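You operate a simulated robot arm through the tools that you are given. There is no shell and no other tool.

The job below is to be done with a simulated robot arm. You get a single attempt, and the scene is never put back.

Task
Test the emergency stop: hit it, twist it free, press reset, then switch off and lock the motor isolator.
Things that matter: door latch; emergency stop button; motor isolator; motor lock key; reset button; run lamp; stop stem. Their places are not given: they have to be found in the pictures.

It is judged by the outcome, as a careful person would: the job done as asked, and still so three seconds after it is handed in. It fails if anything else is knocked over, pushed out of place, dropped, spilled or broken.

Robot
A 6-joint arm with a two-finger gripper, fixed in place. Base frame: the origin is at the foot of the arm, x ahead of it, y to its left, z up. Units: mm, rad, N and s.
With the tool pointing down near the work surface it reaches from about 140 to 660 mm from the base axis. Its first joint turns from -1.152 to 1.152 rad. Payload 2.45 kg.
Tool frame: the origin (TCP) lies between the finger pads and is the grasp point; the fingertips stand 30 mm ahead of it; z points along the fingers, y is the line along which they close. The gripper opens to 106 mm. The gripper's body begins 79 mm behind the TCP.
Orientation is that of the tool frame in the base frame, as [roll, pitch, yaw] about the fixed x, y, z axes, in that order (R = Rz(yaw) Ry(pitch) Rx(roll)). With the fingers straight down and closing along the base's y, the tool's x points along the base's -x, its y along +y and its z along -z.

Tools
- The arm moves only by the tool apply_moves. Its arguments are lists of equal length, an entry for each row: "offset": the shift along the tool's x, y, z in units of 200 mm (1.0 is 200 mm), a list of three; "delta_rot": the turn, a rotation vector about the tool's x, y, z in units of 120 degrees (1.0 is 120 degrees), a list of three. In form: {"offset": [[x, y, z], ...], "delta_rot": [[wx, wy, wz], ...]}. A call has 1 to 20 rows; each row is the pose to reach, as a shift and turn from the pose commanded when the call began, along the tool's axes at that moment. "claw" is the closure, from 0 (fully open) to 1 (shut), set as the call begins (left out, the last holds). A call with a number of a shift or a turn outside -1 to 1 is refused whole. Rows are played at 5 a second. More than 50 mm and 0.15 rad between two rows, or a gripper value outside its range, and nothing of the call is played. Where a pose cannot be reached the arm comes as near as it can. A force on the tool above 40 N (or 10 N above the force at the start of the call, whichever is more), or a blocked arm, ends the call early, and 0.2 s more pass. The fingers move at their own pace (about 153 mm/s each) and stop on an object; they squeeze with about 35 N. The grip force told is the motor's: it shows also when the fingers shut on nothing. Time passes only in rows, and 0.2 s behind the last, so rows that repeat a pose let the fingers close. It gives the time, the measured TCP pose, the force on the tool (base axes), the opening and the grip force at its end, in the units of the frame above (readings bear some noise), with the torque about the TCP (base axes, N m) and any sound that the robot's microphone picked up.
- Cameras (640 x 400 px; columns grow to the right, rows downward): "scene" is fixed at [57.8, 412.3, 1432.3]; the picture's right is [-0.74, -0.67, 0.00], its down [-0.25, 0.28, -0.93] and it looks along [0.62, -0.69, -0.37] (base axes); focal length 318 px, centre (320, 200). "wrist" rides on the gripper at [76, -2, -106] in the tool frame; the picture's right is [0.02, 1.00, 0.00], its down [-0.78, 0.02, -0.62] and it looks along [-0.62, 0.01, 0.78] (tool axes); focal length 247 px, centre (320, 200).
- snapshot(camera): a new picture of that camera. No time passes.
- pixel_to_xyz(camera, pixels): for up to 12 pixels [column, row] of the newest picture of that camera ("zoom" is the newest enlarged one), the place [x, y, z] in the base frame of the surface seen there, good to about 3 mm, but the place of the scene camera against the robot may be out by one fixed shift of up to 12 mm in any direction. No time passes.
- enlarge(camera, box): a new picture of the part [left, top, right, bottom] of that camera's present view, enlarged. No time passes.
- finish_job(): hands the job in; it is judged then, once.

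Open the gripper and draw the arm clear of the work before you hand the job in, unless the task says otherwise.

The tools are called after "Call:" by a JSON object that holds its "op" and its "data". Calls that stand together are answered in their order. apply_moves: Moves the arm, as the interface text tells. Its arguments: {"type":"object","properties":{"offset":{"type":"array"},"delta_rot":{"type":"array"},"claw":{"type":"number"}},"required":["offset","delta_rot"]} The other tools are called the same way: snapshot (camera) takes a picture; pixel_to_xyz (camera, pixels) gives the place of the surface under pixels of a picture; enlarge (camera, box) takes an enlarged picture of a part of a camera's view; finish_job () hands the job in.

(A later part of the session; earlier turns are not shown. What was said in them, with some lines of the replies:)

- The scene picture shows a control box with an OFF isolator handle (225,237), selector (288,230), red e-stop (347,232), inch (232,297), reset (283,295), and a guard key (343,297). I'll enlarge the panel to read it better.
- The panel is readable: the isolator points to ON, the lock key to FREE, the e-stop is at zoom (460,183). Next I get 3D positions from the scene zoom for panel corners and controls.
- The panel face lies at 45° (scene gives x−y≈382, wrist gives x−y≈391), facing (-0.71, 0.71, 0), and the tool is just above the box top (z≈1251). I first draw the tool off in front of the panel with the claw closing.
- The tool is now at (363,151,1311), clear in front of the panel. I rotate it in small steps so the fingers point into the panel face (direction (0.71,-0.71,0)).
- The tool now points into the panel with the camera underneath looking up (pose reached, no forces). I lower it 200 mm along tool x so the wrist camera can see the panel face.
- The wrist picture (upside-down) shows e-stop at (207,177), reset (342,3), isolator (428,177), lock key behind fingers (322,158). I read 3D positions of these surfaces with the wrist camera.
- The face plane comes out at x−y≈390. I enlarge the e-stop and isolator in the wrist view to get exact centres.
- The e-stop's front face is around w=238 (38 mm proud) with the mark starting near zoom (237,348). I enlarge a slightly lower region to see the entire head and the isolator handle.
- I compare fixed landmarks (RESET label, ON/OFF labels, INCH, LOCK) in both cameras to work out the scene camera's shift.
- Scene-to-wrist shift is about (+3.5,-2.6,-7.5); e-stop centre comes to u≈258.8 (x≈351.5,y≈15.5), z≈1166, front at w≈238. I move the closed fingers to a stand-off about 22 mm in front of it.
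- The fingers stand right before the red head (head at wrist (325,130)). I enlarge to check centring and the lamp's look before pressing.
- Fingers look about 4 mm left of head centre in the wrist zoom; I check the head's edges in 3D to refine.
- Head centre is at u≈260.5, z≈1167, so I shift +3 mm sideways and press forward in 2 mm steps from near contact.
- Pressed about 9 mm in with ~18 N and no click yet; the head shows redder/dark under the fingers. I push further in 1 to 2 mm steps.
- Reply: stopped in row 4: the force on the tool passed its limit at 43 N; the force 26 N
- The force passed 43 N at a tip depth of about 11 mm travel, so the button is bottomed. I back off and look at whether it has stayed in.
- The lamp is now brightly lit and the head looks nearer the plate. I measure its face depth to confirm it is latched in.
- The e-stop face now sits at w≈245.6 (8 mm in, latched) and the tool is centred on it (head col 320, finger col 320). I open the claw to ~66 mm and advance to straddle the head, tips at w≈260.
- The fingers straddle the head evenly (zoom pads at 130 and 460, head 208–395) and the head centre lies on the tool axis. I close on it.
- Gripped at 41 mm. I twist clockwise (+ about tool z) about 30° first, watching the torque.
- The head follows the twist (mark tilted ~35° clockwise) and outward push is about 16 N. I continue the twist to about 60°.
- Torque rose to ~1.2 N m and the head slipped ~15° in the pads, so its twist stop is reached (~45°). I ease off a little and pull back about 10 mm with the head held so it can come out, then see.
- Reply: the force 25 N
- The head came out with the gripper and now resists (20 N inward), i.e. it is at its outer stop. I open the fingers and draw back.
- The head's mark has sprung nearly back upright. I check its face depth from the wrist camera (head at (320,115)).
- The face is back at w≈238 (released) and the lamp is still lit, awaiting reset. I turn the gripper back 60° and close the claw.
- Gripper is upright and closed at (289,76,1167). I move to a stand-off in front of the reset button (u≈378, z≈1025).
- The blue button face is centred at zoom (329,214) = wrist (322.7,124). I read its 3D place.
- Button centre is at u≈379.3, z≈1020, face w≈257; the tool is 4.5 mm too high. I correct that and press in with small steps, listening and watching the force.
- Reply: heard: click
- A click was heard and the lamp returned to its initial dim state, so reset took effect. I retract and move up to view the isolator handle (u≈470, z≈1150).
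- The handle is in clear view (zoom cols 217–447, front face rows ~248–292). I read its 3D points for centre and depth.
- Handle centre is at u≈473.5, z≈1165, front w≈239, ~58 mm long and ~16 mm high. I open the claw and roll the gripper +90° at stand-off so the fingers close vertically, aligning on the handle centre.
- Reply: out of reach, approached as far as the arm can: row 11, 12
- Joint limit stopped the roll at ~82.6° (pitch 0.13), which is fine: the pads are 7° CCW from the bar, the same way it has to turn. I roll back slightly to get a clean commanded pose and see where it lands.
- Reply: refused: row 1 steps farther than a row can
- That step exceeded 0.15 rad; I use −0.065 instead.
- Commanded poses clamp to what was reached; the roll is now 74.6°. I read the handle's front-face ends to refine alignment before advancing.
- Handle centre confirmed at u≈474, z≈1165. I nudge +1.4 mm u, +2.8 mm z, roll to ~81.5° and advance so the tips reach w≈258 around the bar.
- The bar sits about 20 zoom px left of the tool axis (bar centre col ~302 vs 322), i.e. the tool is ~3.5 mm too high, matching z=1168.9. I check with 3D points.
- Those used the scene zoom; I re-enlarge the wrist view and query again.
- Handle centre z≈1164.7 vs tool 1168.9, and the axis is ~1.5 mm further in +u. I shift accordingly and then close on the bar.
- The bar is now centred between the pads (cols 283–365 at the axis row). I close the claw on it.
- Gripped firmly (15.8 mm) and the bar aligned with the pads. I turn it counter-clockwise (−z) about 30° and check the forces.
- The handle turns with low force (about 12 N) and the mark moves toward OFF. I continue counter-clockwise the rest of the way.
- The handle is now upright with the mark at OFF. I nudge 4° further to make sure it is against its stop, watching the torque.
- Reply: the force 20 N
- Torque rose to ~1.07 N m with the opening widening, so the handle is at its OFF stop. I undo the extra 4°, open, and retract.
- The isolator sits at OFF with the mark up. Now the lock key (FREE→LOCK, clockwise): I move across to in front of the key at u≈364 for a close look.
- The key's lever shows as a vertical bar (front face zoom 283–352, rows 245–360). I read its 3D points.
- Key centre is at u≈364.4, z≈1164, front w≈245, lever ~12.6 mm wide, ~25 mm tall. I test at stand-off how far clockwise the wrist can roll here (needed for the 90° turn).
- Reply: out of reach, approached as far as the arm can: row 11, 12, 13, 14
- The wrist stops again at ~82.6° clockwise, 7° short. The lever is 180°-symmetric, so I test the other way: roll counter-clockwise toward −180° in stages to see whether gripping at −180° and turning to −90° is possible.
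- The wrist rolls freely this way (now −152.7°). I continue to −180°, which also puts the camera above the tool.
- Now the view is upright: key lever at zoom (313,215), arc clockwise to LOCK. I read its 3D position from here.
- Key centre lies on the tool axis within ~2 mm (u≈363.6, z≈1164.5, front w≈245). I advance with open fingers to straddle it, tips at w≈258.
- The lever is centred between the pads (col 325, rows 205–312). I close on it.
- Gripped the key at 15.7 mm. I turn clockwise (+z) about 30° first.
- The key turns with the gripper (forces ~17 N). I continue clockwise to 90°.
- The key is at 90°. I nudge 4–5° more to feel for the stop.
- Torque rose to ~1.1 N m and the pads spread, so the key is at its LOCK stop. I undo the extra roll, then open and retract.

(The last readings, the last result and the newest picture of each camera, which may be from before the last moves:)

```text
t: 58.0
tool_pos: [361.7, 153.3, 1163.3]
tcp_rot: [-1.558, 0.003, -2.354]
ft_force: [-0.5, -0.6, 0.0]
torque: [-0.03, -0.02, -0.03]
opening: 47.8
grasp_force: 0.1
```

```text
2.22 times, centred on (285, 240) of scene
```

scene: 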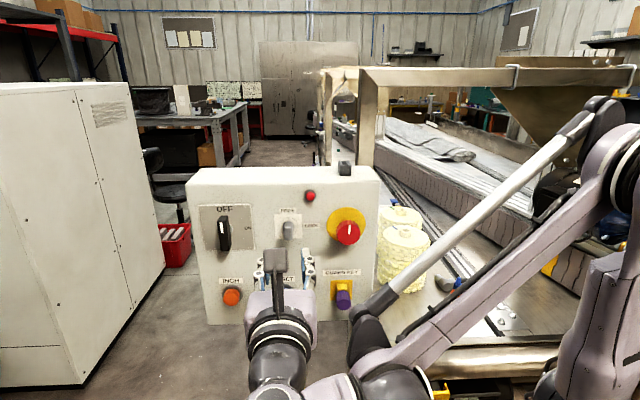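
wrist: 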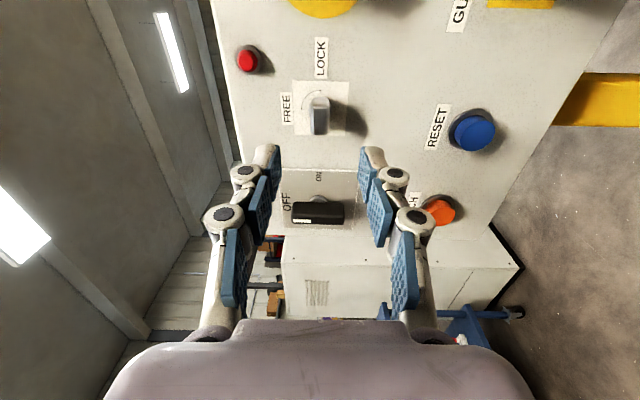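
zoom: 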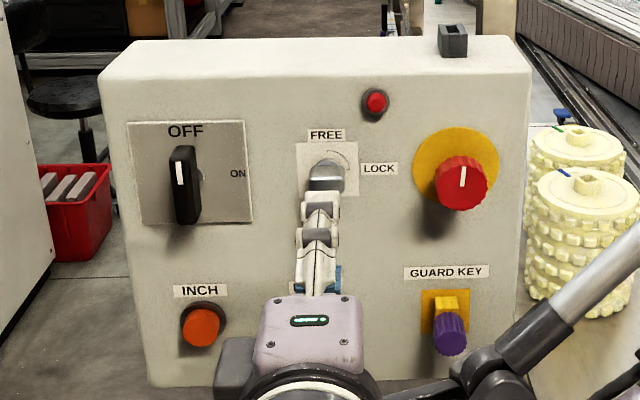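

The lever now lies horizontal toward LOCK, isolator OFF, e-stop out. I draw the arm back and down-right of the panel's view to get a clear look at everything.

Call:
{"op": "apply_moves", "data": {"offset": [[0, 0, -0.1], [0.0, -0.15, -0.15], [0.0, -0.3, -0.15], [0.0, -0.45, -0.15], [0.0, -0.6, -0.15], [0.0, -0.75, -0.15], [0.0, -0.9, -0.15], [0.0, -0.9, -0.15]], "delta_rot": [[0, 0, 0], [0, 0, 0], [0, 0, 0], [0, 0, 0], [0, 0, 0], [0, 0, 0], [0, 0, 0], [0, 0, 0]], "claw": 0.0}}

Call:
{"op": "snapshot", "data": {"camera": "scene"}}

Call:
{"op": "snapshot", "data": {"camera": "wrist"}}

```text
t: 59.8
tool_pos: [339.7, 177.2, 1344.0]
tcp_rot: [-1.557, 0.001, -2.351]
ft_force: [-0.4, -0.4, 0.0]
torque: [-0.01, -0.03, 0.02]
opening: 106.1
grasp_force: 0.1
```

```text
taken
```

scene: 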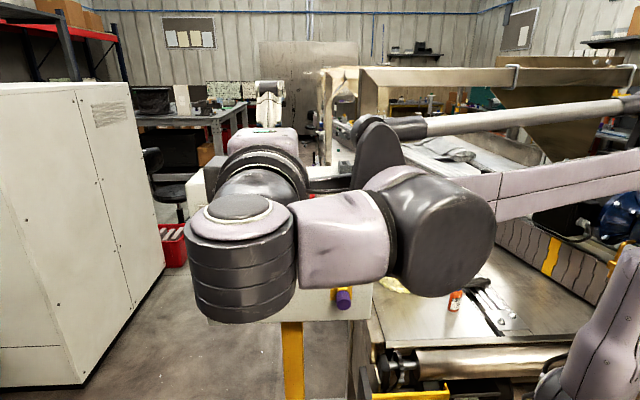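

```text
taken
```

wrist: 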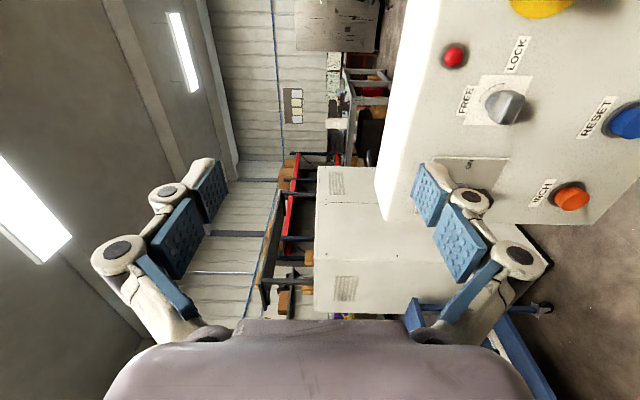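

The arm blocks the scene view from here, so I lower it in front of the panel, well clear (tips ≥60 mm from any control), as before when the controls were visible.

Call:
{"op": "apply_moves", "data": {"offset": [[0, 0.2, 0], [0, 0.4, 0], [0, 0.6, 0], [0, 0.8, 0], [0, 1.0, 0], [0, 1.0, 0]], "delta_rot": [[0, 0, 0], [0, 0, 0], [0, 0, 0], [0, 0, 0], [0, 0, 0], [0, 0, 0]], "claw": 0.4}}

Call:
{"op": "apply_moves", "data": {"offset": [[0, 0.2, 0], [0, 0.4, 0], [0, 0.6, 0], [0, 0.7, 0], [0, 0.7, 0]], "delta_rot": [[0, 0, 0], [0, 0, 0], [0, 0, 0], [0, 0, 0], [0, 0, 0]], "claw": 0.4}}

Call:
{"op": "snapshot", "data": {"camera": "scene"}}

Call:
{"op": "enlarge", "data": {"camera": "scene", "box": [180, 150, 390, 330]}}

Call:
{"op": "snapshot", "data": {"camera": "wrist"}}

```text
t: 61.2
tool_pos: [342.0, 175.4, 1143.8]
tcp_rot: [-1.556, 0.002, -2.354]
ft_force: [0.1, -0.4, 0.1]
torque: [0.0, 0.0, -0.02]
opening: 63.7
grasp_force: 0.0
```

```text
t: 62.4
tool_pos: [344.4, 172.9, 1004.4]
tcp_rot: [-1.557, 0.0, -2.355]
ft_force: [0.6, -0.2, 0.4]
torque: [0.02, -0.02, 0.01]
opening: 63.6
grasp_force: 0.0
```

```text
taken
```

scene: 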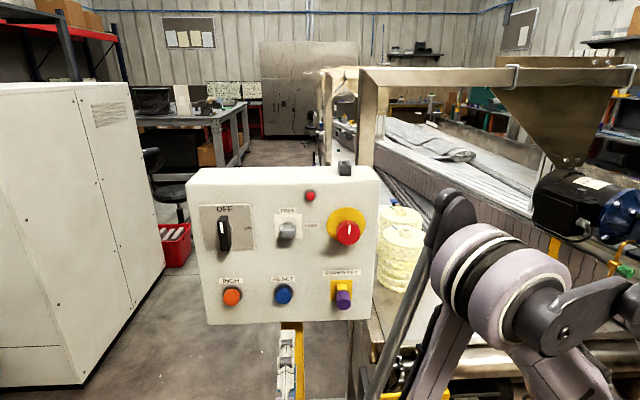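

```text
2.22 times, centred on (285, 240) of scene
```

zoom: 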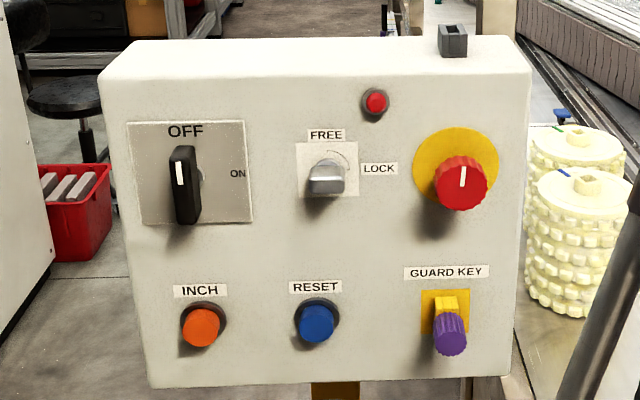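

```text
taken
```

wrist: 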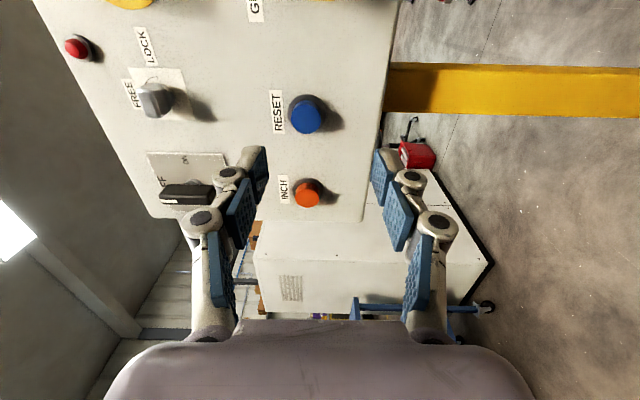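

Scene shows isolator at OFF, key horizontal at LOCK, e-stop out, lamp as at start, guard key untouched. I verify closely the key/e-stop angle and e-stop depth.

Call:
{"op": "enlarge", "data": {"camera": "scene", "box": [200, 190, 380, 270]}}

Call:
{"op": "pixel_to_xyz", "data": {"camera": "scene", "pixels": [[347, 232], [343, 236], [351, 236], [288, 232], [282, 232], [294, 232], [224, 232]]}}

```text
3.56 times, centred on (290, 230) of scene
```

zoom: 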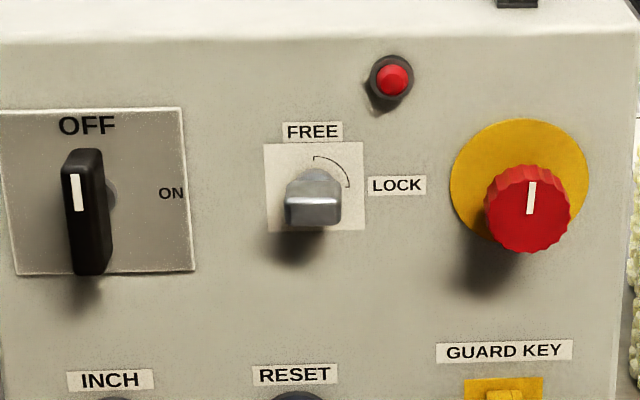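

```text
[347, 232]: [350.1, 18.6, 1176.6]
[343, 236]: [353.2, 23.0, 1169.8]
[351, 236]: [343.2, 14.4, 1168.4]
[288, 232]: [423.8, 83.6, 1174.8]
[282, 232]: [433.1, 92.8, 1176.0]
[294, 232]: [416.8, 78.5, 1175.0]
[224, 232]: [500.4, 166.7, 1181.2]
```

All controls are in the wanted state (e-stop face at its original depth). I open the gripper fully and back further off the panel before handing in.

Call:
{"op": "apply_moves", "data": {"offset": [[0, 0, -0.1], [0, 0, -0.2], [0, 0, -0.25], [0, 0, -0.25], [0, 0, -0.25]], "delta_rot": [[0, 0, 0], [0, 0, 0], [0, 0, 0], [0, 0, 0], [0, 0, 0]], "claw": 0.0}}

Call:
{"op": "snapshot", "data": {"camera": "scene"}}

```text
t: 63.6
tool_pos: [336.0, 194.9, 1003.9]
tcp_rot: [-1.555, 0.001, -2.353]
ft_force: [0.5, -0.5, 0.3]
torque: [0.04, 0.03, 0.02]
opening: 105.8
grasp_force: 0.1
out of reach, approached as far as the arm can: row 2, 3, 4, 5
```

```text
taken
```

scene: 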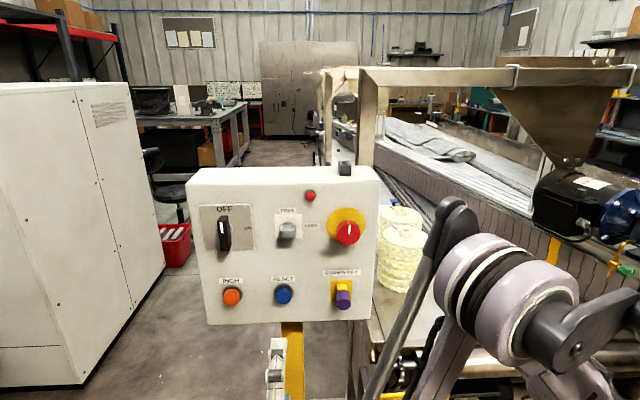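

The arm is clear (tips ~145 mm from the panel), gripper open, no forces; the panel shows isolator OFF, key at LOCK, e-stop released and the lamp reset. I hand the job in.

Call:
{"op": "finish_job", "data": {}}

```text
The job is handed in.
```

I ran the emergency-stop test and handed the job in. Nothing else was moved or touched, and the arm ended clear of the panel with the gripper open.

- **Emergency stop hit:** the button pushed in about 8 mm and stayed in, and the lamp lit brightly.
- **Twisted free:** I turned it clockwise to its stop at roughly 45°. It came back out to its original depth.
- **Reset:** the microphone picked up a click, and the lamp returned to the dim state it had at the start.
- **Motor isolator:** I turned it counter-clockwise until it met its stop, with the white mark at OFF.
- **Motor lock key:** I turned it clockwise from FREE until it met its stop, now lying towards LOCK.

No click was heard from the isolator or the lock key. I judged both by the rise in torque at their stops and by the pictures afterwards.
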